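You operate a simulated robot arm through the tools that you are given. There is no shell and no other tool. Be economical: measure what you need, move in short steps, check, and stop when the job is done.

The job below is to be done with a simulated robot arm. You get a single attempt, and the scene is never put back.

## Task
Look the green mat over under the bench lamp and lay it in the housing.
Fine: mat on the frame rest, lamp swung out and lit; lamp off and parked again.

The check looks at the end state, three seconds after you hand in, the way a careful person would. Anything else that was tipped, shoved, dropped, spilled or broken makes it a failure.

## Robot
A 7-joint arm with a two-finger parallel gripper, fixed in place. Base frame: the origin is at the foot of the arm, x ahead of it, y to its left, z up. Lengths are in cm, angles in degrees, forces in N, time in s.
With the tool pointing down near the work surface it reaches from about 36 to 78 cm from the base axis. Its first joint turns from -166.0 to 166.0 degrees. Payload 3.91 kg.
Tool frame: the origin (TCP) lies between the finger pads and is the grasp point; the fingertips stand 3 cm ahead of it; z points along the fingers, y is the line along which they close. The gripper opens to 11 cm. The fingers are 2 cm wide and 1 cm thick; the gripper's body (4.8 by 11.2 cm) begins 5.5 cm behind the TCP.
Orientation is that of the tool frame in the base frame, as a unit quaternion [w, x, y, z]. With the fingers straight down and closing along the base's y, the tool's x points along the base's -x, its y along +y and its z along -z.

## Interface
- The arm moves only by the tool drive_tool. Its argument "commands" is a list of rows, each an object (a shift or turn left out is 0, a gripper value left out holds the last) with "grip": the closure in counts, from 0 (fully open) to 255 (shut); "linear": the shift along the tool's x, y, z in cm, a list of three; "dr": the turn, a rotation vector about the tool's x, y, z in degrees, a list of three. In form: [{"grip": grip, "linear": [tx, ty, tz], "dr": [rx, ry, rz]}, ...]. A call has 1 to 12 rows; each row is the pose to reach, as a shift and turn from the pose commanded when the call began, along the tool's axes at that moment. Rows are played at 5 a second. More than 5 cm and 8.6 degrees between two rows, or a gripper value outside its range, and nothing of the call is played. A pose out of reach is approached as far as the arm can. The call stops where the force on the tool passes 40 N (or 10 N more than at its start, if that is more) or the arm is blocked; 0.2 s more then pass. The fingers move at their own pace (about 15.3 cm/s each) and stop on an object; they squeeze with about 22 N. The grip force told is the motor's: it shows also when the fingers shut on nothing. Time passes only in rows, and 0.2 s behind the last, so rows that repeat a pose let the fingers close. It gives the time, the measured TCP pose, the force on the tool (base axes), the opening and the grip force at its end, in the units of the frame above (readings bear some noise).
- Cameras (640 x 400 px; columns grow to the right, rows downward): "scene" is fixed at [22.29, 49.83, 144.73]; the picture's right is [-0.91, -0.41, 0.00], its down [-0.12, 0.26, -0.96] and it looks along [0.39, -0.87, -0.29] (base axes); focal length 214 px, centre (320, 200). "wrist" rides on the gripper at [7.7, 0.7, -11.4] in the tool frame; the picture's right is [-0.09, 1.00, 0.00], its down [-0.80, -0.07, -0.59] and it looks along [-0.59, -0.05, 0.80] (tool axes); focal length 270 px, centre (320, 200). There is no depth. A picture from a camera that has moved, and an enlarged one, comes with that camera's place and axes in the base frame and with its lens. The place of the scene camera against the robot may be out by one fixed shift of up to 1.2 cm in any direction.
- capture(camera): a new picture of that camera. It takes no simulated time.
- lift_body(by): slides the trunk up (or, below 0, down) by that many cm; the arm rides with it, the base frame stays. It gives what a move gives, with no picture.
- inspect(camera, box): a new picture of the part [left, top, right, bottom] of that camera's present view, enlarged. It takes no simulated time.
- job_done(): hands the job in; it is judged then, once.

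Work in short steps. Places have to be worked out from the pictures, the camera data and where the tool is seen: move nearer, look again, correct. Check each grasp and each placing, and mend what went wrong. You have 120 turns and 76 pictures in all, those below and enlarged ones among them. Open the gripper and draw the arm clear of the work before you hand the job in, unless the task says otherwise; then end with one line.

The tools are called after "Call:" as a command line: name --argument value ..., lists and objects as JSON in quotes. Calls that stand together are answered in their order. drive_tool: Moves the arm, as the interface text tells. Its arguments: {"type":"object","properties":{"commands":{"type":"array"}},"required":["commands"]} The other tools are called the same way: lift_body (by) slides the trunk up or down; capture (camera) takes a picture; inspect (camera, box) takes an enlarged picture of a part of a camera's view; job_done () hands the job in.

At the start:

```text
t: 0.0
tool_pos: [40.03, 10.13, 139.09]
orientation: [0.001, 0.0, 1.0, 0.0]
force: [0.3, 0.9, -0.3]
grip_width: 11.02
grasp_force: 0.0
trunk travel left (down, up): [-57.5, 3.5]
```

scene: 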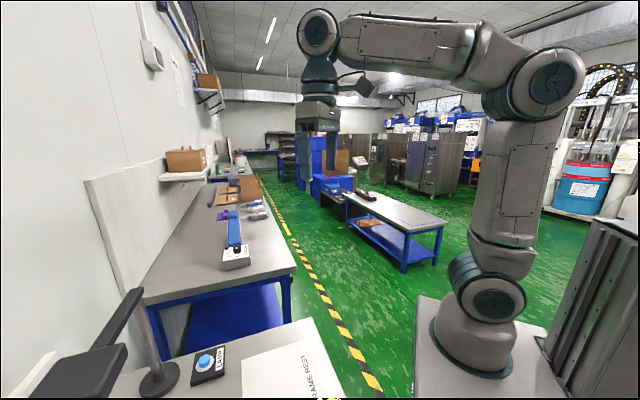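
wrist: 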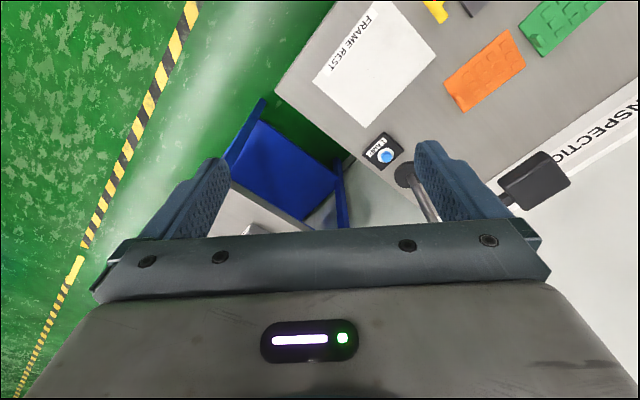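

The bench with the mats is on the left of the robot. First I'll look closer at both views.

Call:
inspect --camera "wrist" --box '[270, 0, 640, 230]'

Call:
inspect --camera "scene" --box '[0, 270, 340, 400]'

```text
1.73 times, centred on (455, 115) of wrist
camera zoom: at [32.27, 10.84, 150.54], right [0.09, 1.0, 0.0], down [0.8, -0.07, 0.59], along [0.59, -0.05, -0.8], focal length 468 px, centre (86, 347)
```

zoom: 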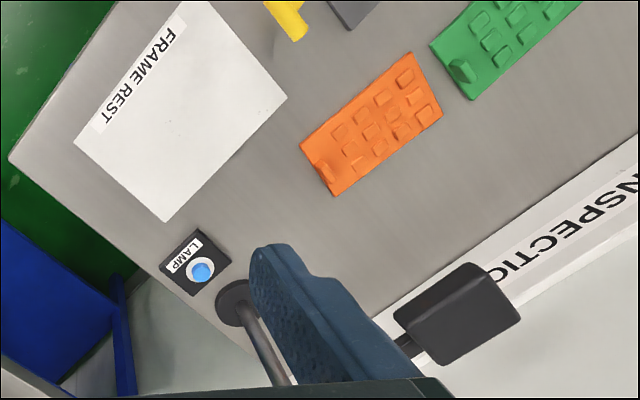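

```text
1.88 times, centred on (170, 335) of scene
camera zoom: at [22.29, 49.83, 144.73], right [-0.91, -0.41, 0.0], down [-0.12, 0.26, -0.96], along [0.39, -0.87, -0.29], focal length 404 px, centre (602, -54)
```

zoom: 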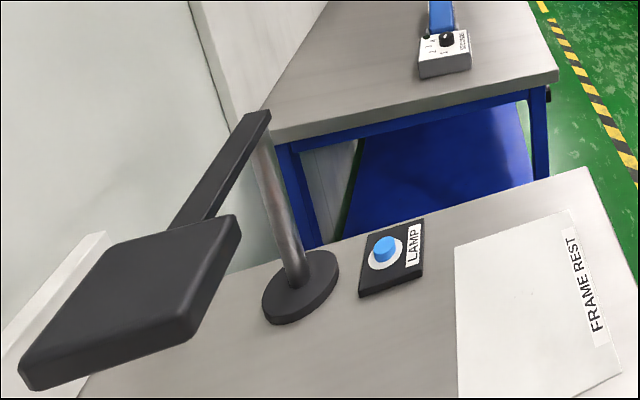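

The lamp head is about [60,45,112], its pole about [72.7,31.5], the switch about [66,25] and the frame rest about [45,22]. I don't see the housing yet, so I'll swing the arm left, up high, to see the rest of the bench.

Call:
drive_tool --commands '[{"grip": 0, "linear": [1.8, 3.6, 0], "dr": [0, 0, -7]}, {"linear": [3.6, 7.2, 0], "dr": [0, 0, -14]}, {"linear": [5.4, 10.8, 0], "dr": [0, 0, -21]}, {"linear": [7.2, 14.4, 0], "dr": [0, 0, -28]}, {"linear": [9, 18, 0], "dr": [0, 0, -35]}, {"linear": [10.8, 21.6, 0], "dr": [0, 0, -42]}, {"linear": [12.6, 25, 0], "dr": [0, 0, -50]}, {"linear": [12.6, 25, 0], "dr": [0, 0, -50]}]'

Call:
capture --camera "wrist"

```text
t: 1.8
tool_pos: [27.14, 34.94, 138.99]
orientation: [0.0, -0.423, 0.906, -0.001]
force: [-0.1, 0.0, 0.7]
grip_width: 11.01
grasp_force: 0.0
trunk travel left (down, up): [-57.5, 3.5]
```

```text
71 pictures are left
camera wrist: at [21.79, 29.63, 150.51], right [-0.71, 0.71, 0.0], down [0.57, 0.57, 0.59], along [0.42, 0.42, -0.8], focal length 270 px, centre (320, 200)
```

wrist: 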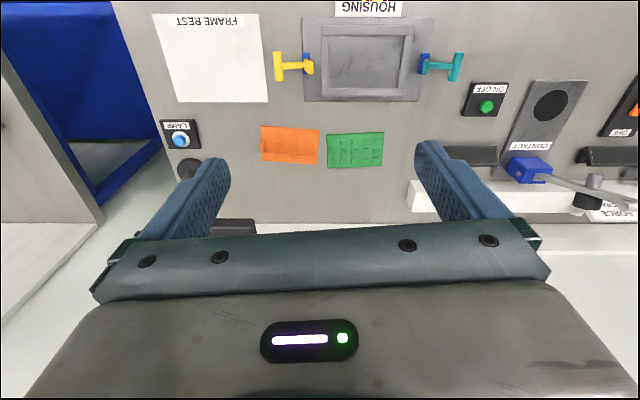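

Call:
inspect --camera "wrist" --box '[240, 0, 480, 180]'

Call:
inspect --camera "wrist" --box '[440, 50, 640, 230]'

```text
2.22 times, centred on (360, 90) of wrist
camera zoom: at [21.79, 29.63, 150.51], right [-0.71, 0.71, 0.0], down [0.57, 0.57, 0.59], along [0.42, 0.42, -0.8], focal length 601 px, centre (231, 444)
```

zoom: 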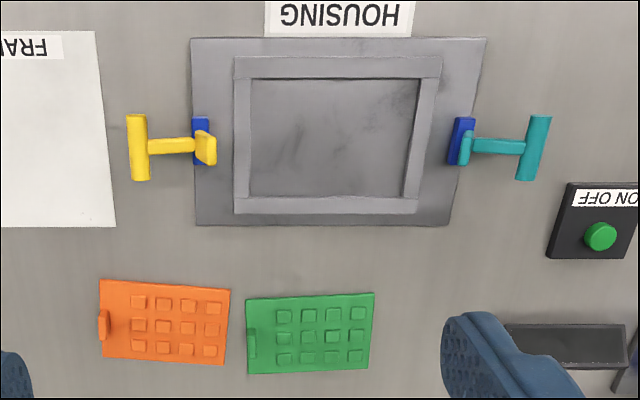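

```text
2.22 times, centred on (540, 140) of wrist
camera zoom: at [21.79, 29.63, 150.51], right [-0.71, 0.71, 0.0], down [0.57, 0.57, 0.59], along [0.42, 0.42, -0.8], focal length 601 px, centre (-169, 333)
```

zoom: 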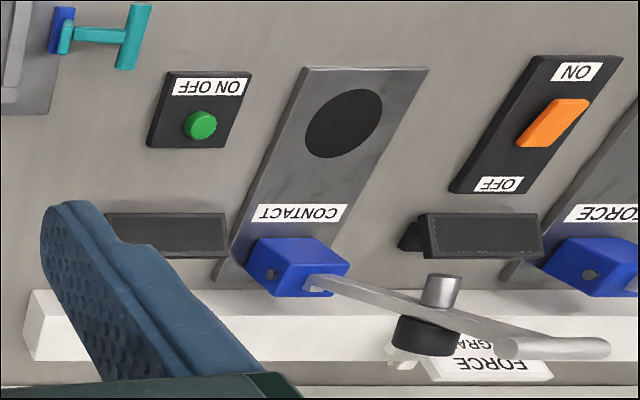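

The bench is square to the 45° direction. In bench axes (u out along 45°, v to the left), the green mat is at about u68 v15, the housing pocket u47 v15, the frame rest u47 v-18, the button u64.5 v-29 and the lamp head u74.5 v-10.5. I'll go down toward the mat to see it closely.

Call:
drive_tool --commands '[{"linear": [-1.6, 0.5, 3.2], "dr": [0, 0, 0.6]}, {"linear": [-3.1, 1, 6.3], "dr": [0, 0, 1.2]}, {"linear": [-4.7, 1.5, 9.4], "dr": [0, 0, 1.9]}, {"linear": [-6.2, 2, 12.5], "dr": [0, 0, 2.5]}, {"linear": [-7.8, 2.5, 15.6], "dr": [0, 0, 3.1]}, {"linear": [-9.3, 2.9, 18.8], "dr": [0, 0, 3.7]}, {"linear": [-10.9, 3.4, 22], "dr": [0, 0, 4.3]}, {"linear": [-12.4, 3.9, 25], "dr": [0, 0, 5]}, {"linear": [-12.4, 3.9, 25], "dr": [0, 0, 5]}]'

Call:
capture --camera "wrist"

```text
t: 3.8
tool_pos: [32.29, 47.18, 114.02]
orientation: [-0.001, -0.383, 0.924, -0.001]
force: [-0.7, 0.5, -0.5]
grip_width: 11.01
grasp_force: 0.0
trunk travel left (down, up): [-57.5, 3.5]
```

```text
68 pictures are left
camera wrist: at [26.44, 42.26, 125.46], right [-0.64, 0.77, 0.0], down [0.62, 0.52, 0.59], along [0.46, 0.38, -0.8], focal length 270 px, centre (320, 200)
```

wrist: 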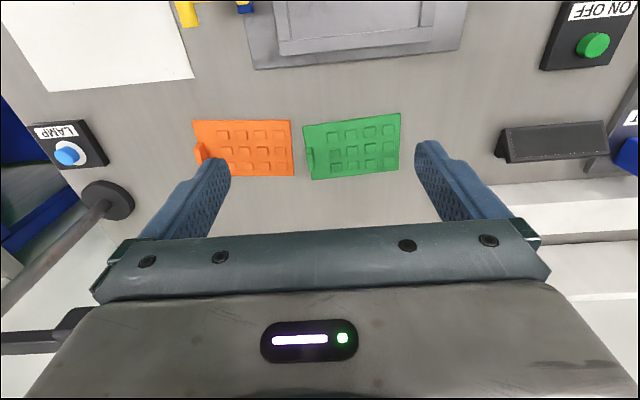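

Call:
inspect --camera "wrist" --box '[180, 90, 420, 200]'

```text
2.67 times, centred on (300, 145) of wrist
camera zoom: at [26.44, 42.26, 125.46], right [-0.64, 0.77, 0.0], down [0.62, 0.52, 0.59], along [0.46, 0.38, -0.8], focal length 721 px, centre (373, 347)
```

zoom: 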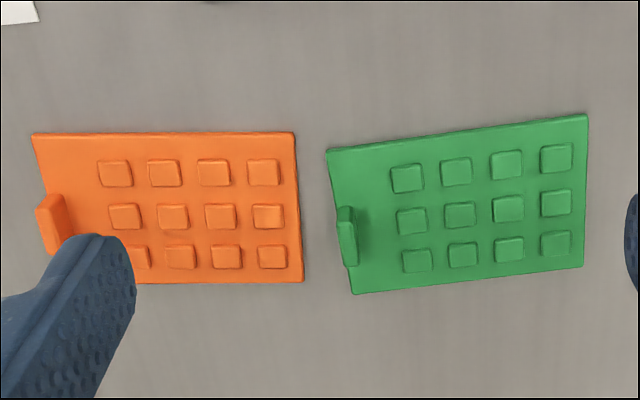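

The mat measures about 14.3 x 9.5, is yawed 3° from the bench and has an upright pull tab at its v-minus end, near [42.6,53.8]. I'll go above the tab with the fingers partly closed and look again.

Call:
drive_tool --commands '[{"grip": 150, "linear": [-3, -0.7, 3], "dr": [0, 0, -0.8]}, {"linear": [-6, -1.3, 7], "dr": [0, 0, -1.5]}, {"linear": [-9, -2, 11], "dr": [0, 0, -2.3]}, {"linear": [-12, -2.6, 14], "dr": [0, 0, -3]}, {"linear": [-12, -2.6, 17], "dr": [0, 0, -3]}, {"linear": [-12, -2.6, 17], "dr": [0, 0, -3]}]'

Call:
capture --camera "wrist"

Call:
capture --camera "scene"

```text
refused: row 2 steps farther than a row can; nothing moved
```

```text
66 pictures are left
camera wrist: at [26.44, 42.26, 125.46], right [-0.64, 0.77, 0.0], down [0.62, 0.52, 0.59], along [0.46, 0.38, -0.8], focal length 270 px, centre (320, 200)
```

wrist: 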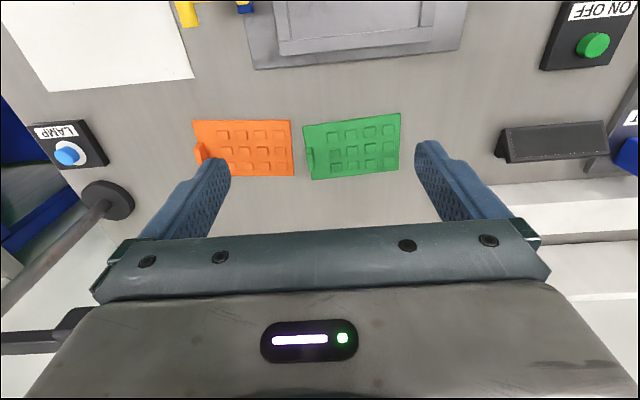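

```text
65 pictures are left
```

scene: 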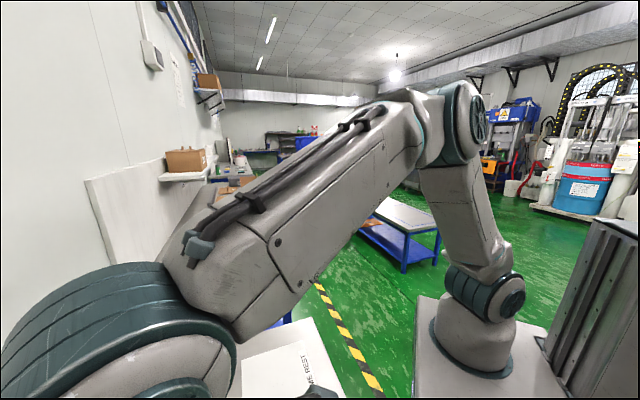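

The call was refused because a step was too long, so I'll repeat it with shorter steps.

Call:
drive_tool --commands '[{"grip": 150, "linear": [-2.4, -0.5, 2.8], "dr": [0, 0, -0.6]}, {"linear": [-4.8, -1.0, 5.6], "dr": [0, 0, -1.2]}, {"linear": [-7.2, -1.5, 8.4], "dr": [0, 0, -1.8]}, {"linear": [-9.6, -2.1, 11.2], "dr": [0, 0, -2.4]}, {"linear": [-12, -2.6, 14], "dr": [0, 0, -3]}, {"linear": [-12, -2.6, 17], "dr": [0, 0, -3]}, {"linear": [-12, -2.6, 17], "dr": [0, 0, -3]}]'

Call:
capture --camera "wrist"

```text
t: 5.4
tool_pos: [42.65, 53.93, 97.09]
orientation: [0.0, -0.407, 0.914, 0.001]
force: [-0.5, 0.6, 0.2]
grip_width: 4.52
grasp_force: 0.1
trunk travel left (down, up): [-57.5, 3.5]
```

```text
64 pictures are left
camera wrist: at [36.97, 48.61, 108.51], right [-0.68, 0.73, 0.0], down [0.59, 0.55, 0.59], along [0.44, 0.41, -0.8], focal length 270 px, centre (320, 200)
```

wrist: 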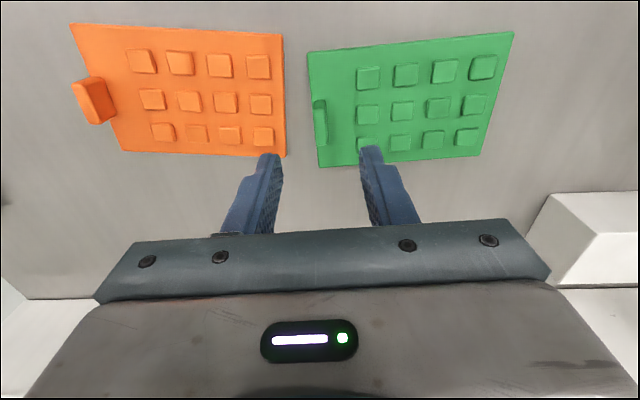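

The tab is right under the TCP and the yaw matches. I'll descend to z 90 and look.

Call:
drive_tool --commands '[{"linear": [0, 0, 2.5]}, {"linear": [0, 0, 4.5]}, {"linear": [0, 0, 6]}, {"linear": [0, 0, 7.0]}, {"linear": [0, 0, 7.0]}]'

Call:
capture --camera "wrist"

```text
t: 6.6
tool_pos: [42.54, 53.85, 90.13]
orientation: [0.001, -0.406, 0.914, 0.001]
force: [-0.3, -0.1, 1.5]
grip_width: 4.55
grasp_force: 0.1
trunk travel left (down, up): [-57.5, 3.5]
```

```text
63 pictures are left
camera wrist: at [36.91, 48.6, 101.57], right [-0.68, 0.73, 0.0], down [0.59, 0.55, 0.6], along [0.44, 0.41, -0.8], focal length 270 px, centre (320, 200)
```

wrist: 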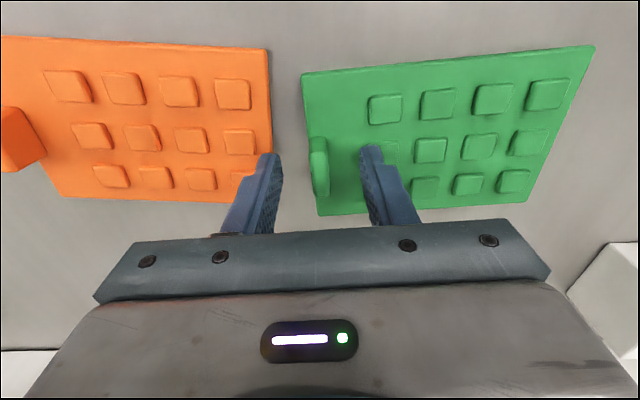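

The tab is centred between the fingertips, so I'll close on it.

Call:
drive_tool --commands '[{"grip": 255}, {"grip": 255}, {"grip": 255}, {"grip": 255}]'

Call:
capture --camera "wrist"

```text
t: 7.6
tool_pos: [42.53, 53.81, 89.99]
orientation: [0.0, -0.407, 0.914, 0.001]
force: [-0.7, 0.2, -0.3]
grip_width: 0.96
grasp_force: 21.6
trunk travel left (down, up): [-57.5, 3.5]
```

```text
62 pictures are left
camera wrist: at [36.92, 48.6, 101.52], right [-0.68, 0.73, 0.0], down [0.59, 0.55, 0.59], along [0.43, 0.41, -0.8], focal length 270 px, centre (320, 200)
```

wrist: 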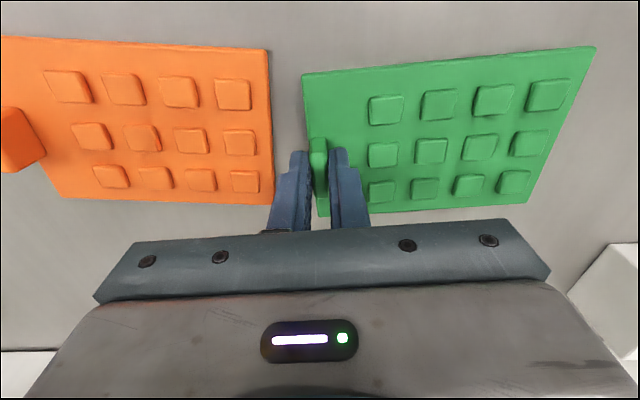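

The tab is held (0.96 cm, 21.6 N). I'll lift straight up and look.

Call:
drive_tool --commands '[{"linear": [0, 0, -1.5]}, {"linear": [0, 0, -3.5]}, {"linear": [0, 0, -6]}, {"linear": [0, 0, -9]}, {"linear": [0, 0, -12]}, {"linear": [0, 0, -12]}]'

Call:
capture --camera "wrist"

```text
t: 9.0
tool_pos: [42.54, 53.81, 102.17]
orientation: [-0.001, -0.406, 0.914, -0.001]
force: [0.6, -0.2, 0.3]
grip_width: 0.0
grasp_force: 22.2
trunk travel left (down, up): [-57.5, 3.5]
```

```text
61 pictures are left
camera wrist: at [36.97, 48.53, 113.56], right [-0.68, 0.73, 0.0], down [0.59, 0.55, 0.59], along [0.43, 0.41, -0.8], focal length 270 px, centre (320, 200)
```

wrist: 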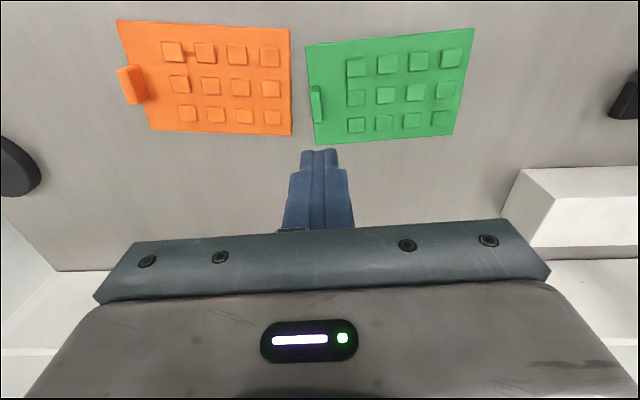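

The fingers slipped off because they only caught the top of the tab. I'll go back, a bit farther out in u and deeper, watching the force.

Call:
drive_tool --commands '[{"grip": 160, "linear": [-0.3, -0.2, 0]}, {"linear": [-0.3, -0.2, 4]}, {"linear": [-0.3, -0.2, 8]}, {"linear": [-0.3, -0.2, 11]}, {"linear": [-0.3, -0.2, 12.2]}, {"linear": [-0.3, -0.2, 12.6]}, {"linear": [-0.3, -0.2, 12.9]}, {"linear": [-0.3, -0.2, 12.9]}]'

Call:
inspect --camera "wrist" --box '[220, 100, 420, 225]'

```text
t: 10.6
tool_pos: [42.93, 53.92, 90.03]
orientation: [0.004, -0.406, 0.914, 0.004]
force: [-6.8, -10.9, 19.5]
grip_width: 3.98
grasp_force: 0.1
trunk travel left (down, up): [-57.5, 3.5]
stopped in row 8: the force on the tool passed its limit (the readings are from after the stop); the commanded pose is now the measured one
```

```text
3.20 times, centred on (320, 162) of wrist
camera zoom: at [37.29, 48.54, 101.44], right [-0.68, 0.73, 0.0], down [0.59, 0.54, 0.6], along [0.44, 0.41, -0.8], focal length 865 px, centre (320, 320)
```

zoom: 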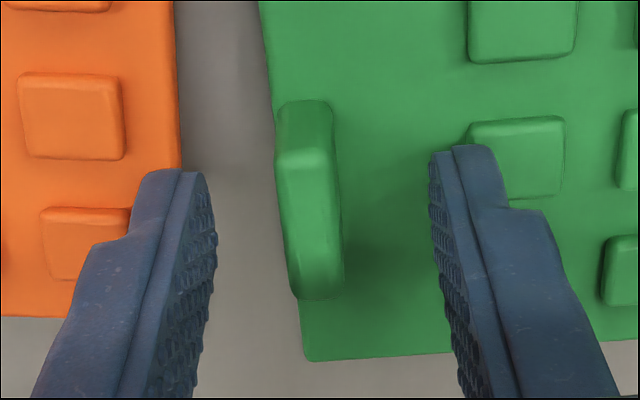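

The fingertips landed on a key or on the orange edge. I'll raise, narrow the opening so only the tab is between them, recentre by -0.25 in v and go down again.

Call:
drive_tool --commands '[{"linear": [0, 0, -1.5]}, {"grip": 200, "linear": [0, -0.25, -1.5]}, {"linear": [0, -0.25, -1.5]}, {"linear": [0, -0.25, -1]}, {"linear": [0, -0.25, -0.5]}, {"linear": [0, -0.25, 0]}, {"linear": [0, -0.25, 0]}]'

Call:
inspect --camera "wrist" --box '[220, 100, 420, 225]'

```text
t: 12.2
tool_pos: [43.31, 54.0, 89.79]
orientation: [0.004, -0.406, 0.914, 0.003]
force: [0.8, -0.5, 0.2]
grip_width: 2.4
grasp_force: 0.0
trunk travel left (down, up): [-57.5, 3.5]
```

```text
3.20 times, centred on (320, 162) of wrist
camera zoom: at [37.64, 48.63, 101.07], right [-0.68, 0.73, 0.0], down [0.59, 0.54, 0.6], along [0.44, 0.41, -0.8], focal length 865 px, centre (320, 320)
```

zoom: 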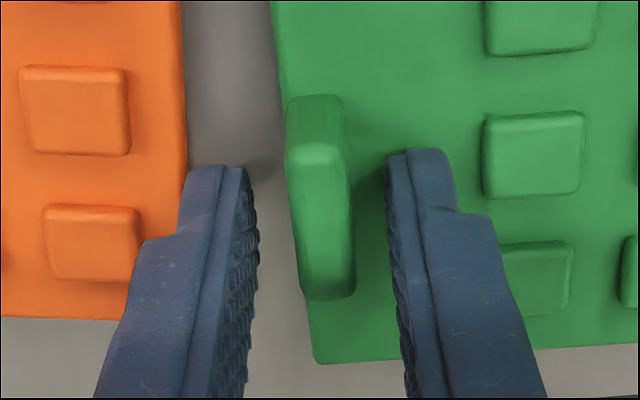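

It's clear now, so I'll feel downward in small steps until light contact.

Call:
drive_tool --commands '[{"linear": [0, 0, 0.2]}, {"linear": [0, 0, 0.4]}, {"linear": [0, 0, 0.4]}]'

```text
t: 13.0
tool_pos: [43.44, 53.89, 89.65]
orientation: [0.005, -0.407, 0.914, 0.004]
force: [-0.3, -0.7, 22.8]
grip_width: 2.39
grasp_force: 0.3
trunk travel left (down, up): [-57.5, 3.5]
```

There's contact with the mat at z≈89.65. I'll back off slightly, close, and lift slowly.

Call:
drive_tool --commands '[{"linear": [0, 0, -0.25]}, {"grip": 255, "linear": [0, 0, -0.25]}, {"linear": [0, 0, -0.25]}, {"linear": [0, 0, -0.25]}, {"linear": [0, 0, -0.25]}]'

Call:
inspect --camera "wrist" --box '[220, 100, 420, 225]'

```text
t: 14.2
tool_pos: [43.24, 53.97, 89.76]
orientation: [0.004, -0.407, 0.914, 0.003]
force: [-0.5, 4.9, 16.7]
grip_width: 0.97
grasp_force: 22.0
trunk travel left (down, up): [-57.5, 3.5]
```

```text
3.20 times, centred on (320, 162) of wrist
camera zoom: at [37.57, 48.6, 101.05], right [-0.68, 0.73, 0.0], down [0.59, 0.54, 0.6], along [0.44, 0.41, -0.8], focal length 865 px, centre (320, 320)
```

zoom: 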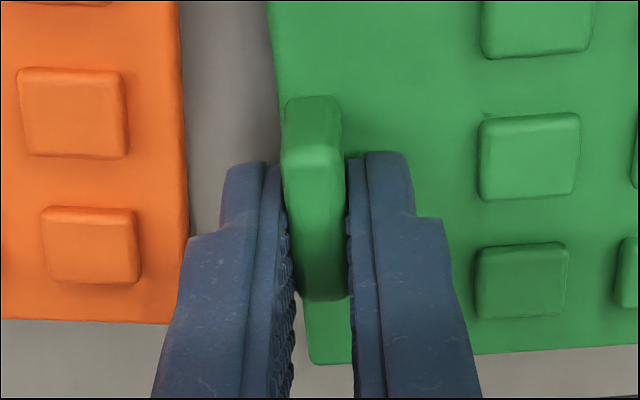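

The grip is deeper this time, so I'll lift slowly.

Call:
drive_tool --commands '[{"linear": [0, 0, -0.3]}, {"linear": [0, 0, -0.6]}, {"linear": [0, 0, -0.9]}, {"linear": [0, 0, -1.2]}, {"linear": [0, 0, -1.5]}, {"linear": [0, 0, -2]}, {"linear": [0, 0, -2.5]}, {"linear": [0, 0, -3]}]'

Call:
capture --camera "wrist"

```text
t: 16.0
tool_pos: [43.27, 53.93, 92.6]
orientation: [0.004, -0.407, 0.914, 0.003]
force: [-0.1, -0.8, -2.3]
grip_width: 0.96
grasp_force: 22.0
trunk travel left (down, up): [-57.5, 3.5]
```

```text
57 pictures are left
camera wrist: at [37.62, 48.61, 103.96], right [-0.68, 0.73, 0.0], down [0.59, 0.54, 0.6], along [0.44, 0.41, -0.8], focal length 270 px, centre (320, 200)
```

wrist: 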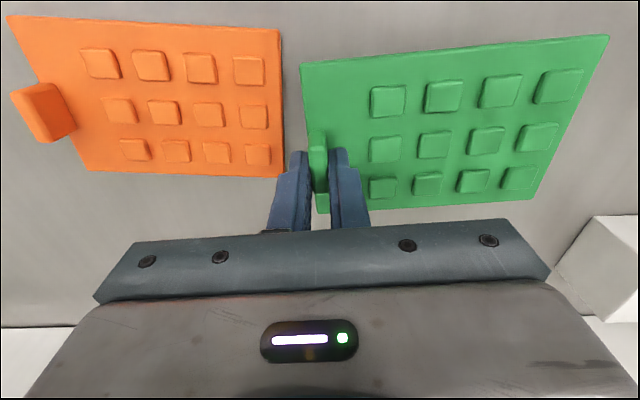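

The mat is held and level. I'll raise it to about z 104 and draw back toward the base, away from the lamp, before going sideways.

Call:
drive_tool --commands '[{"linear": [0, 0, -1.5]}, {"linear": [0, 0, -4]}, {"linear": [0, 0, -7]}, {"linear": [0, 0, -10]}, {"linear": [1.5, 0.1, -12]}, {"linear": [4.5, 0.2, -12]}, {"linear": [8, 0.4, -12]}, {"linear": [11.5, 0.6, -12]}, {"linear": [15, 0.8, -12]}, {"linear": [18.5, 1, -12]}, {"linear": [21, 1.1, -12]}, {"linear": [21.7, 1.13, -12]}]'

Call:
capture --camera "wrist"

```text
t: 18.6
tool_pos: [27.85, 38.42, 104.49]
orientation: [0.004, -0.406, 0.914, 0.002]
force: [0.2, 0.0, -1.0]
grip_width: 0.94
grasp_force: 22.0
trunk travel left (down, up): [-57.5, 3.5]
```

```text
56 pictures are left
camera wrist: at [22.18, 33.14, 115.78], right [-0.68, 0.73, 0.0], down [0.59, 0.54, 0.6], along [0.44, 0.41, -0.8], focal length 270 px, centre (320, 200)
```

wrist: 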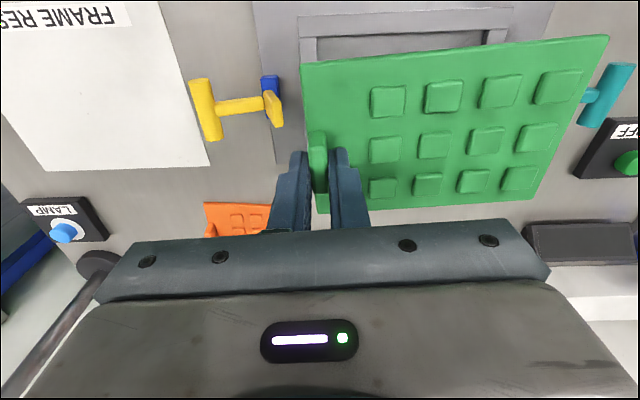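

Grip still holds. The rest spans about u38–55 and v-28…-7, so the TCP should go to u47 v-24.5. I'll carry the mat sideways and align it with the bench.

Call:
drive_tool --commands '[{"linear": [0.1, -1.5, 0], "dr": [0, 0, 0.3]}, {"linear": [0.25, -4.5, 0], "dr": [0, 0, 0.6]}, {"linear": [0.4, -8, 0], "dr": [0, 0, 0.9]}, {"linear": [0.6, -11.5, 0], "dr": [0, 0, 1.2]}, {"linear": [0.8, -15, 0], "dr": [0, 0, 1.5]}, {"linear": [1, -18.5, 0], "dr": [0, 0, 1.8]}, {"linear": [1.1, -22, 0], "dr": [0, 0, 2.1]}, {"linear": [1.3, -25.5, 0], "dr": [0, 0, 2.4]}, {"linear": [1.5, -29, 0], "dr": [0, 0, 2.7]}, {"linear": [1.6, -31, 0], "dr": [0, 0, 3]}, {"linear": [1.66, -32, 0], "dr": [0, 0, 3]}, {"linear": [1.66, -32, 0], "dr": [0, 0, 3]}]'

Call:
capture --camera "wrist"

Call:
capture --camera "scene"

```text
t: 21.2
tool_pos: [50.55, 15.71, 104.25]
orientation: [0.003, -0.383, 0.924, 0.003]
force: [0.0, 0.3, -1.2]
grip_width: 0.97
grasp_force: 22.2
trunk travel left (down, up): [-57.5, 3.5]
```

```text
55 pictures are left
camera wrist: at [44.66, 10.72, 115.64], right [-0.64, 0.77, 0.0], down [0.61, 0.51, 0.6], along [0.46, 0.39, -0.8], focal length 270 px, centre (320, 200)
```

wrist: 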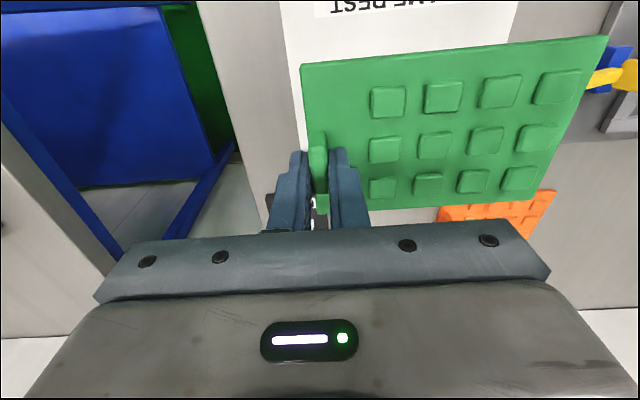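

```text
54 pictures are left
```

scene: 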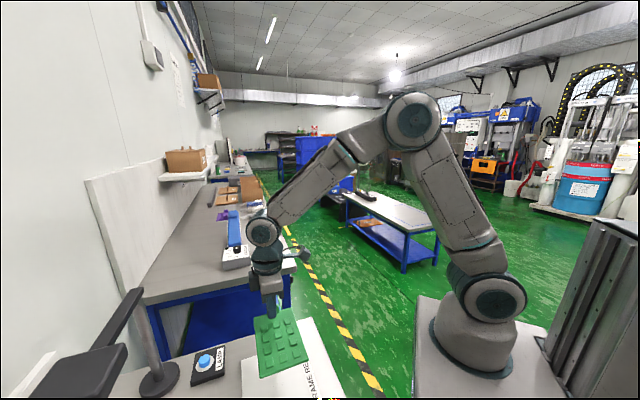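

The mat is over the rest and inside its outline. I'll lower it slowly.

Call:
drive_tool --commands '[{"linear": [0, 0, 2]}, {"linear": [0, 0, 4.5]}, {"linear": [0, 0, 7]}, {"linear": [0, 0, 9.5]}, {"linear": [0, 0, 11.5]}, {"linear": [0, 0, 12.7]}, {"linear": [0, 0, 13.4]}, {"linear": [0, 0, 13.8]}, {"linear": [0, 0, 14.1]}, {"linear": [0, 0, 14.1]}]'

Call:
capture --camera "wrist"

```text
t: 23.4
tool_pos: [50.55, 15.89, 90.23]
orientation: [0.003, -0.383, 0.924, 0.002]
force: [0.5, -0.2, 0.0]
grip_width: 0.94
grasp_force: 22.1
trunk travel left (down, up): [-57.5, 3.5]
```

```text
53 pictures are left
camera wrist: at [44.71, 10.87, 101.58], right [-0.64, 0.77, 0.0], down [0.61, 0.51, 0.6], along [0.46, 0.39, -0.8], focal length 270 px, centre (320, 200)
```

wrist: 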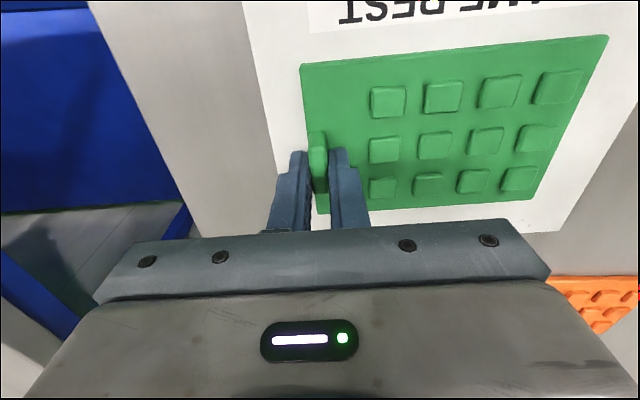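

It's well inside the sheet. I'll lower a touch more to feel contact, release narrowly, and rise.

Call:
drive_tool --commands '[{"linear": [0, 0, 0.2]}, {"linear": [0, 0, 0.4]}, {"grip": 205, "linear": [0, 0, 0.3]}, {"linear": [0, 0, 0.1]}, {"linear": [0, 0, -0.2]}, {"linear": [0, 0, -3]}, {"linear": [0, 0, -7]}, {"linear": [0, 0, -11]}, {"linear": [0, 0, -14]}, {"linear": [0, 0, -14]}]'

Call:
capture --camera "wrist"

```text
t: 25.6
tool_pos: [50.6, 15.66, 104.28]
orientation: [0.004, -0.383, 0.924, 0.003]
force: [0.1, 0.0, 0.9]
grip_width: 2.16
grasp_force: 0.0
trunk travel left (down, up): [-57.5, 3.5]
```

```text
52 pictures are left
camera wrist: at [44.65, 10.69, 115.61], right [-0.64, 0.77, 0.0], down [0.61, 0.51, 0.6], along [0.46, 0.39, -0.8], focal length 270 px, centre (320, 200)
```

wrist: 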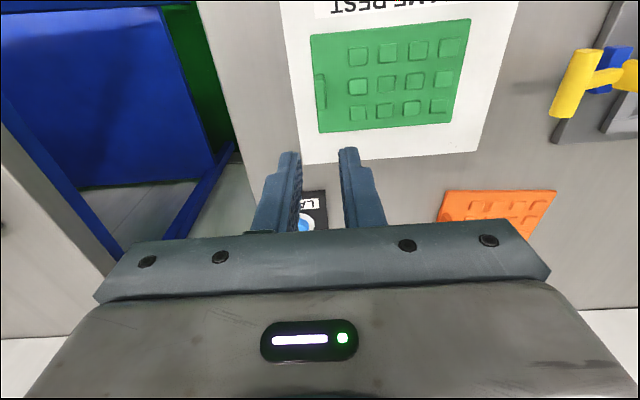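

The mat lies flat within the rest. Next is the lamp button: I'll move over toward it with the fingers closed and look.

Call:
drive_tool --commands '[{"grip": 255, "linear": [-3, -0.8, 0]}, {"linear": [-6.5, -1.6, 0]}, {"linear": [-10, -2.5, 0]}, {"linear": [-14, -3.5, 0]}, {"linear": [-14, -3.5, 0]}]'

Call:
capture --camera "wrist"

Call:
capture --camera "scene"

```text
t: 26.8
tool_pos: [63.01, 23.36, 104.32]
orientation: [0.004, -0.383, 0.924, 0.003]
force: [0.1, 0.0, 0.4]
grip_width: 0.0
grasp_force: 22.3
trunk travel left (down, up): [-57.5, 3.5]
```

```text
51 pictures are left
camera wrist: at [57.06, 18.27, 115.68], right [-0.64, 0.77, 0.0], down [0.61, 0.51, 0.6], along [0.46, 0.39, -0.8], focal length 270 px, centre (320, 200)
```

wrist: 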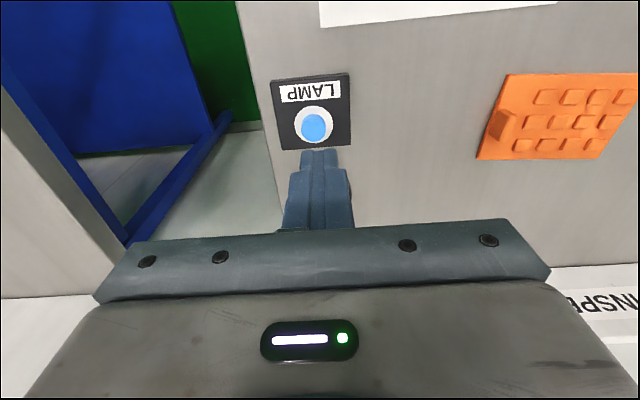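

```text
50 pictures are left
```

scene: 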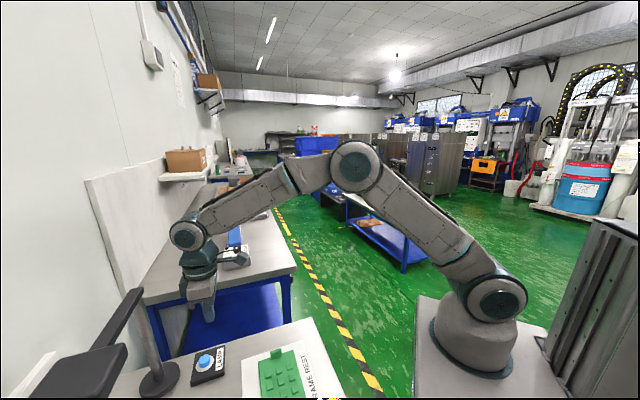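

The button is at about u63.7 v-28.8. I'll align over it and come down to just above it.

Call:
drive_tool --commands '[{"linear": [-2.6, -0.75, 0]}, {"linear": [-2.6, -0.75, 4]}, {"linear": [-2.6, -0.75, 8]}, {"linear": [-2.6, -0.75, 10.5]}, {"linear": [-2.6, -0.75, 10.5]}]'

Call:
capture --camera "wrist"

Call:
inspect --camera "scene" --box '[60, 250, 340, 400]'

```text
t: 28.0
tool_pos: [65.24, 24.68, 93.7]
orientation: [0.004, -0.383, 0.924, 0.003]
force: [-0.4, 0.6, -0.9]
grip_width: 0.0
grasp_force: 21.5
trunk travel left (down, up): [-57.5, 3.5]
```

```text
49 pictures are left
camera wrist: at [59.38, 19.71, 105.2], right [-0.64, 0.77, 0.0], down [0.61, 0.51, 0.6], along [0.46, 0.39, -0.8], focal length 270 px, centre (320, 200)
```

wrist: 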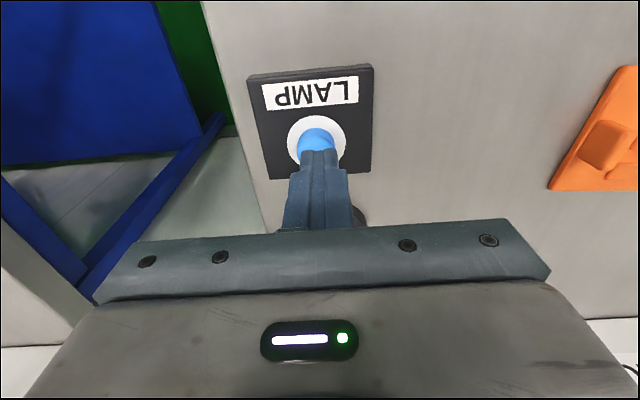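

```text
2.29 times, centred on (200, 325) of scene
camera zoom: at [22.29, 49.83, 144.73], right [-0.91, -0.41, 0.0], down [-0.12, 0.26, -0.96], along [0.39, -0.87, -0.29], focal length 490 px, centre (594, -86)
```

zoom: 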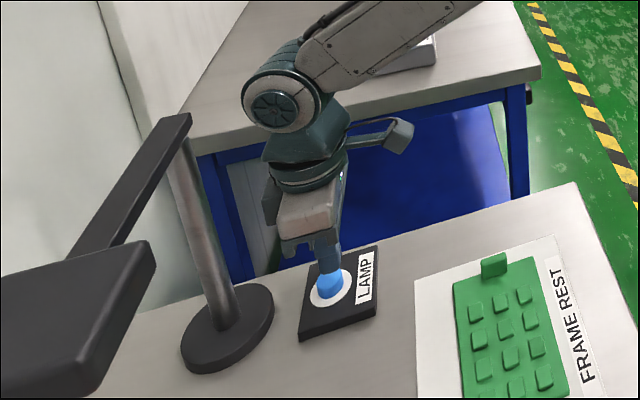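

The fingertips are centred over the button. I'll press down in small steps.

Call:
drive_tool --commands '[{"linear": [0, 0, 0.5]}, {"linear": [0, 0, 0.9]}, {"linear": [0, 0, 1.2]}, {"linear": [0, 0, 1.5]}, {"linear": [0, 0, 1.8]}]'

Call:
inspect --camera "scene" --box '[60, 250, 340, 400]'

```text
t: 29.2
tool_pos: [65.35, 24.64, 92.09]
orientation: [0.004, -0.383, 0.924, 0.003]
force: [0.6, 0.1, 0.2]
grip_width: 0.04
grasp_force: 21.6
trunk travel left (down, up): [-57.5, 3.5]
```

```text
2.29 times, centred on (200, 325) of scene
camera zoom: at [22.29, 49.83, 144.73], right [-0.91, -0.41, 0.0], down [-0.12, 0.26, -0.96], along [0.39, -0.87, -0.29], focal length 490 px, centre (594, -86)
```

zoom: 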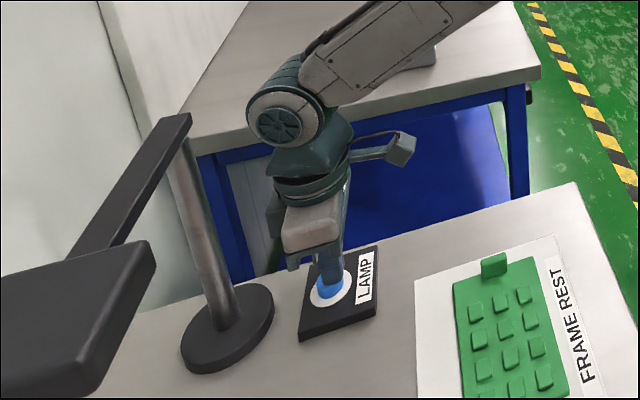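

Call:
drive_tool --commands '[{"linear": [0, 0, 0.3]}, {"linear": [0, 0, 0.6]}, {"linear": [0, 0, 0.9]}]'

```text
t: 30.0
tool_pos: [65.21, 24.67, 91.3]
orientation: [0.004, -0.383, 0.924, 0.002]
force: [-1.8, 0.3, 10.2]
grip_width: 0.0
grasp_force: 21.9
trunk travel left (down, up): [-57.5, 3.5]
```

There's contact now (10 N). I'll press a little further and check the lamp.

Call:
drive_tool --commands '[{"linear": [0, 0, 0.15]}, {"linear": [0, 0, 0.3]}]'

Call:
inspect --camera "scene" --box '[0, 250, 280, 400]'

```text
t: 30.6
tool_pos: [65.4, 24.6, 91.1]
orientation: [0.006, -0.382, 0.924, 0.002]
force: [1.2, 0.0, 19.1]
grip_width: 0.0
grasp_force: 22.0
trunk travel left (down, up): [-57.5, 3.5]
```

```text
2.29 times, centred on (140, 325) of scene
camera zoom: at [22.29, 49.83, 144.73], right [-0.91, -0.41, 0.0], down [-0.12, 0.26, -0.96], along [0.39, -0.87, -0.29], focal length 490 px, centre (731, -86)
```

zoom: 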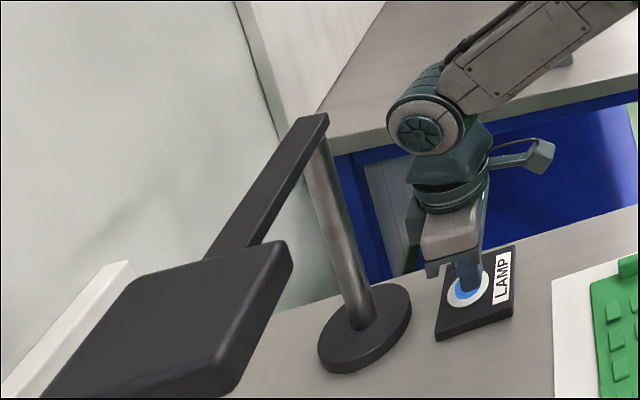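

Nothing lit yet that I can see. I'll release the button and look.

Call:
drive_tool --commands '[{"linear": [0, 0, -2]}, {"linear": [0, 0, -5]}, {"linear": [0, 0, -5]}]'

Call:
capture --camera "scene"

Call:
capture --camera "wrist"

```text
t: 31.4
tool_pos: [65.27, 24.56, 95.76]
orientation: [0.003, -0.383, 0.924, 0.002]
force: [-0.3, 0.0, 0.0]
grip_width: 0.01
grasp_force: 22.0
trunk travel left (down, up): [-57.5, 3.5]
```

```text
45 pictures are left
```

scene: 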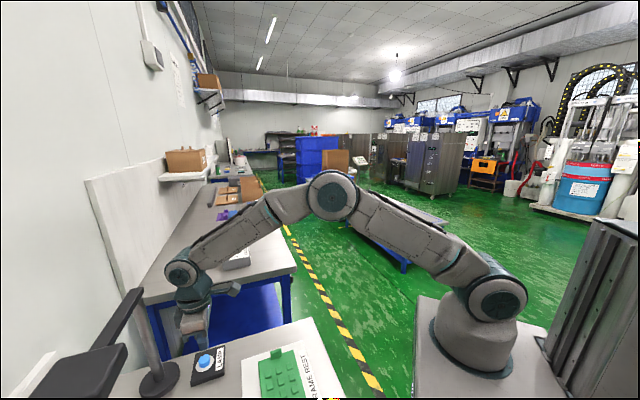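

```text
44 pictures are left
camera wrist: at [59.37, 19.54, 107.21], right [-0.64, 0.77, 0.0], down [0.61, 0.51, 0.6], along [0.46, 0.39, -0.8], focal length 270 px, centre (320, 200)
```

wrist: 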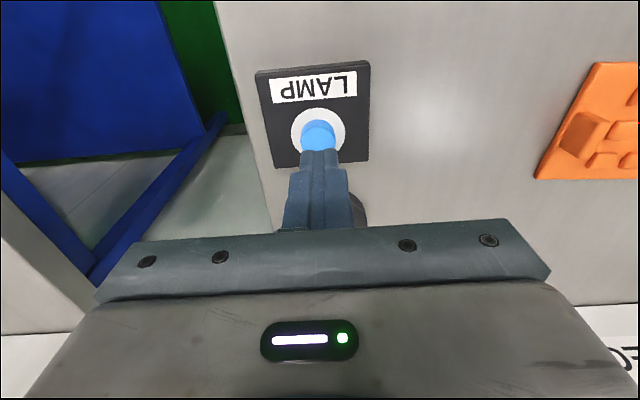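

The bench now shows a bright reflection that matches the lamp head's place, so the lamp is lit. To swing it I'll use the open fingers as a fork over the lamp's bar, starting by backing off and rising.

Call:
drive_tool --commands '[{"linear": [2, 0, -3]}, {"linear": [4, 0, -7]}, {"linear": [6, 0, -11]}, {"linear": [8, 0, -15]}, {"linear": [8, 0, -19]}, {"linear": [8, 0, -23]}, {"linear": [8, 0, -27]}, {"linear": [8, 0, -31]}, {"linear": [8, 0, -31]}]'

Call:
drive_tool --commands '[{"grip": 140, "dr": [0, 0, 8]}, {"dr": [0, 0, 16]}, {"dr": [0, 0, 24]}, {"dr": [0, 0, 32]}, {"dr": [0, 0, 40]}, {"dr": [0, 0, 48]}, {"dr": [0, 0, 56]}, {"dr": [0, 0, 64]}, {"dr": [0, 0, 72]}, {"dr": [0, 0, 80]}, {"dr": [0, 0, 88]}, {"dr": [0, 0, 90]}]'

Call:
capture --camera "wrist"

```text
t: 33.4
tool_pos: [59.48, 18.64, 126.78]
orientation: [0.003, -0.383, 0.924, 0.002]
force: [-0.4, -0.8, 0.1]
grip_width: 0.01
grasp_force: 22.0
trunk travel left (down, up): [-57.5, 3.5]
```

```text
t: 36.0
tool_pos: [59.61, 18.76, 126.8]
orientation: [0.0, 0.383, 0.924, 0.005]
force: [-0.2, 0.1, -0.1]
grip_width: 4.95
grasp_force: 0.1
trunk travel left (down, up): [-57.5, 3.5]
```

```text
43 pictures are left
camera wrist: at [54.57, 24.59, 138.24], right [0.77, 0.64, 0.01], down [0.51, -0.62, 0.59], along [0.38, -0.45, -0.81], focal length 270 px, centre (320, 200)
```

wrist: 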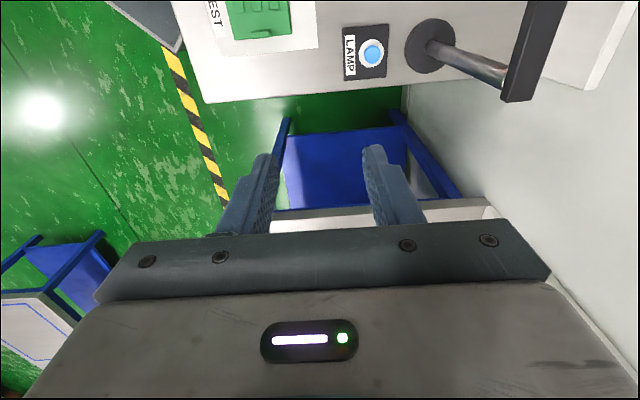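

The bar is now visible: centreline u≈72.7, from the pole (v≈-29) outward. I'll move above it at v≈-20, staying high.

Call:
drive_tool --commands '[{"linear": [2, 3.5, 0]}, {"linear": [4, 7, 0]}, {"linear": [6, 10.5, 0]}, {"linear": [8, 14, 0]}, {"linear": [8.9, 17.3, 0]}, {"linear": [8.9, 17.3, 0]}]'

Call:
capture --camera "wrist"

Call:
capture --camera "scene"

```text
t: 37.4
tool_pos: [62.08, 34.42, 125.41]
orientation: [0.002, 0.382, 0.924, 0.005]
force: [-0.6, 0.1, -0.4]
grip_width: 4.96
grasp_force: 0.1
out of reach, approached as far as the arm can: row 4, 5, 6
trunk travel left (down, up): [-57.5, 3.5]
```

```text
42 pictures are left
camera wrist: at [57.07, 40.26, 136.85], right [0.77, 0.64, 0.01], down [0.51, -0.62, 0.59], along [0.39, -0.45, -0.81], focal length 270 px, centre (320, 200)
```

wrist: 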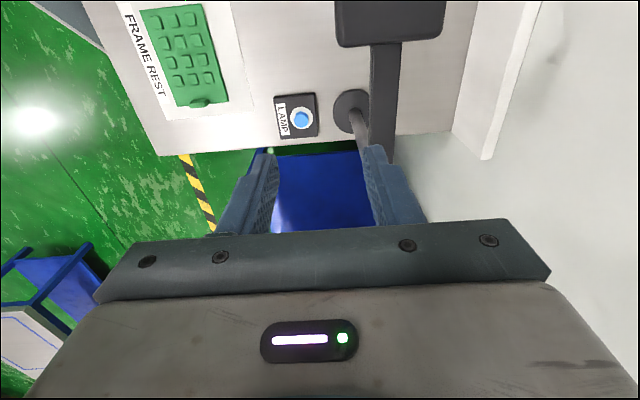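

```text
41 pictures are left
```

scene: 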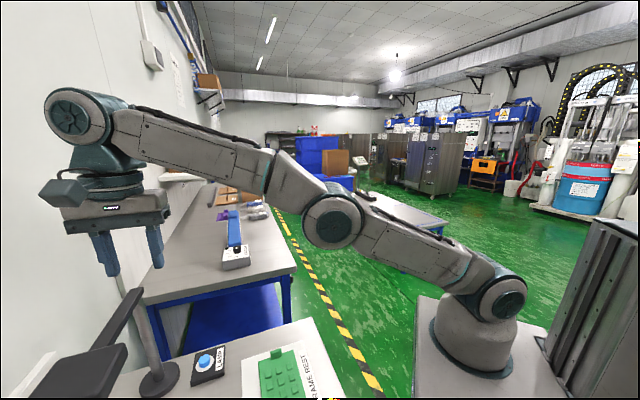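

The arm is out of reach at this height. It reaches farther when lower, so I'll raise the trunk the remaining 3.5 cm, bring the TCP down a little still above the bar, and widen the fork.

Call:
lift_body --by 3.4

```text
t: 38.2
tool_pos: [62.13, 34.39, 128.83]
orientation: [0.001, 0.383, 0.924, 0.004]
force: [-0.4, 0.4, 0.3]
grip_width: 4.95
grasp_force: 0.0
trunk travel left (down, up): [-60.9, 0.1]
```

Call:
drive_tool --commands '[{"grip": 105, "linear": [0.5, 0, 3]}, {"linear": [1, 0, 6]}, {"linear": [1.5, 0.5, 9]}, {"linear": [1.9, 2.5, 10]}, {"linear": [1.9, 4.7, 10]}, {"linear": [1.9, 4.7, 10]}]'

Call:
capture --camera "wrist"

Call:
inspect --camera "scene" --box '[0, 190, 240, 400]'

```text
t: 39.6
tool_pos: [63.88, 38.91, 118.86]
orientation: [-0.001, 0.383, 0.924, 0.005]
force: [-1.0, 1.1, -0.3]
grip_width: 6.48
grasp_force: 0.0
trunk travel left (down, up): [-60.9, 0.1]
```

```text
40 pictures are left
camera wrist: at [58.94, 44.84, 130.3], right [0.77, 0.64, 0.01], down [0.51, -0.62, 0.59], along [0.39, -0.45, -0.81], focal length 270 px, centre (320, 200)
```

wrist: 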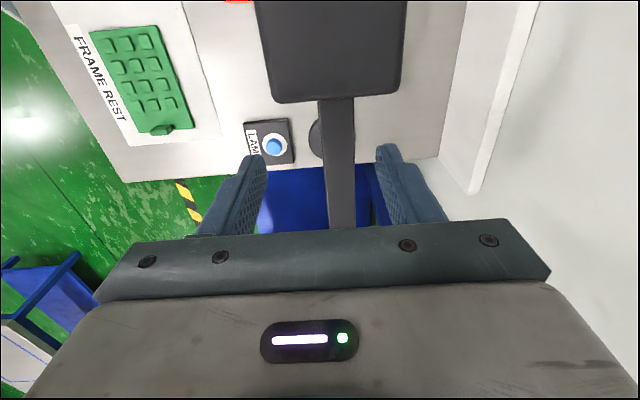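

```text
1.90 times, centred on (120, 295) of scene
camera zoom: at [22.29, 49.83, 144.73], right [-0.91, -0.41, 0.0], down [-0.12, 0.26, -0.96], along [0.39, -0.87, -0.29], focal length 408 px, centre (701, 19)
```

zoom: 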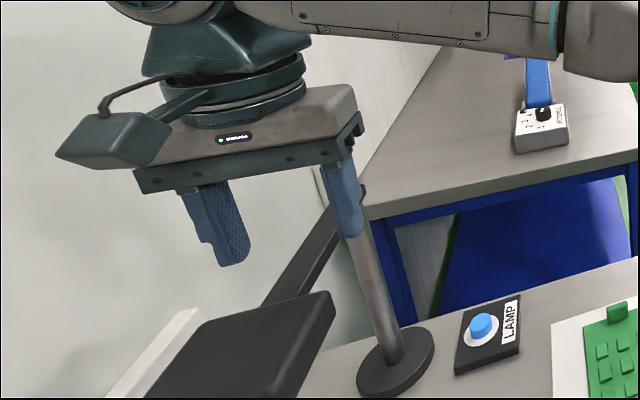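

The bar lies between the fingers, slightly outward of centre. I'll lower the fork to z≈113 while shifting 0.6 outward.

Call:
drive_tool --commands '[{"linear": [0, 0.3, 1.5]}, {"linear": [0, 0.6, 3]}, {"linear": [0, 0.7, 4.5]}, {"linear": [0, 0.7, 5.7]}, {"linear": [0, 0.7, 5.7]}]'

Call:
capture --camera "wrist"

Call:
inspect --camera "scene" --box '[0, 190, 240, 400]'

```text
t: 40.8
tool_pos: [64.54, 39.78, 113.15]
orientation: [0.0, 0.383, 0.924, 0.005]
force: [-0.2, 0.8, 0.7]
grip_width: 6.48
grasp_force: 0.1
trunk travel left (down, up): [-60.9, 0.1]
```

```text
38 pictures are left
camera wrist: at [59.67, 45.58, 124.55], right [0.77, 0.64, 0.01], down [0.51, -0.62, 0.59], along [0.39, -0.45, -0.81], focal length 270 px, centre (320, 200)
```

wrist: 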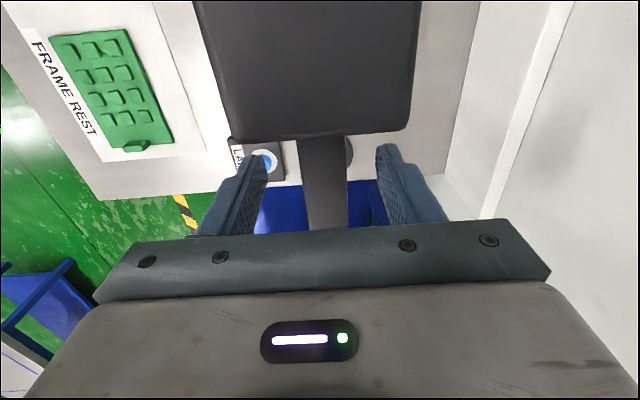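

```text
1.90 times, centred on (120, 295) of scene
camera zoom: at [22.29, 49.83, 144.73], right [-0.91, -0.41, 0.0], down [-0.12, 0.26, -0.96], along [0.39, -0.87, -0.29], focal length 408 px, centre (701, 19)
```

zoom: 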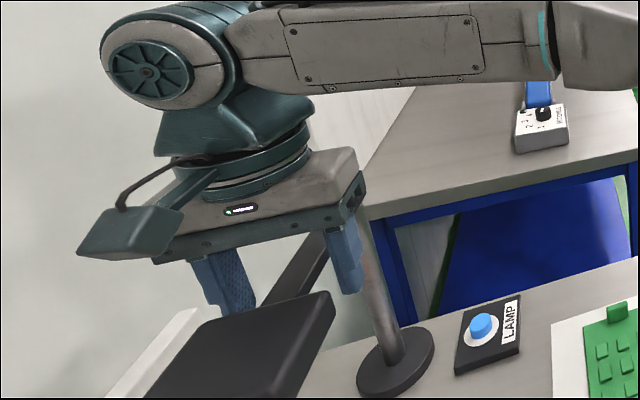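

The fork straddles the bar. I'll lower it 0.8, narrow it, and begin a slow arc about the pole (u73.5 v-29) out toward the rest.

Call:
drive_tool --commands '[{"linear": [0, 0, 0.8]}, {"grip": 175, "linear": [0, 0, 0.8]}, {"linear": [0, 0, 0.8]}, {"linear": [-0.03, -0.8, 0.8], "dr": [0, 0, -4]}, {"linear": [-0.11, -1.6, 0.8], "dr": [0, 0, -8]}, {"linear": [-0.25, -2.39, 0.8], "dr": [0, 0, -12]}, {"linear": [-0.45, -3.17, 0.8], "dr": [0, 0, -16]}, {"linear": [-0.69, -3.93, 0.8], "dr": [0, 0, -20]}, {"linear": [-0.99, -4.68, 0.8], "dr": [0, 0, -24]}, {"linear": [-1.35, -5.4, 0.8], "dr": [0, 0, -28]}]'

Call:
capture --camera "wrist"

Call:
capture --camera "scene"

```text
t: 43.0
tool_pos: [61.63, 34.86, 112.27]
orientation: [0.001, 0.147, 0.989, 0.004]
force: [0.5, 0.0, -0.1]
grip_width: 3.46
grasp_force: 0.4
trunk travel left (down, up): [-60.9, 0.1]
```

```text
36 pictures are left
camera wrist: at [54.6, 37.73, 123.69], right [0.37, 0.93, 0.01], down [0.74, -0.31, 0.6], along [0.56, -0.22, -0.8], focal length 270 px, centre (320, 200)
```

wrist: 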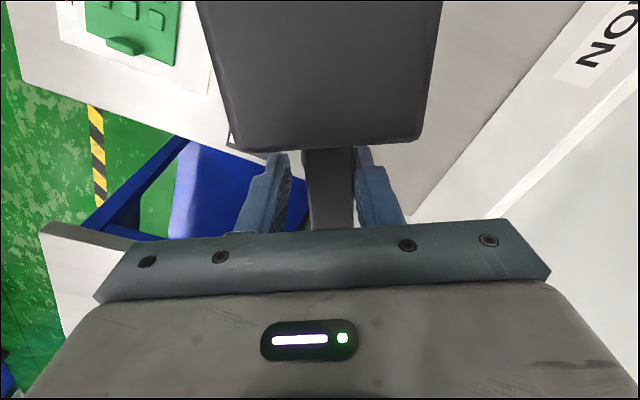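

```text
35 pictures are left
```

scene: 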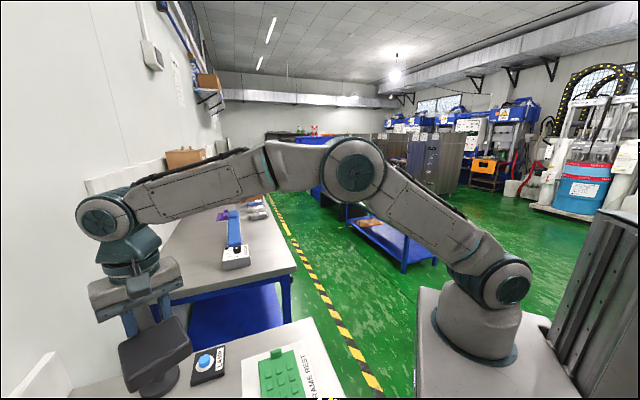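

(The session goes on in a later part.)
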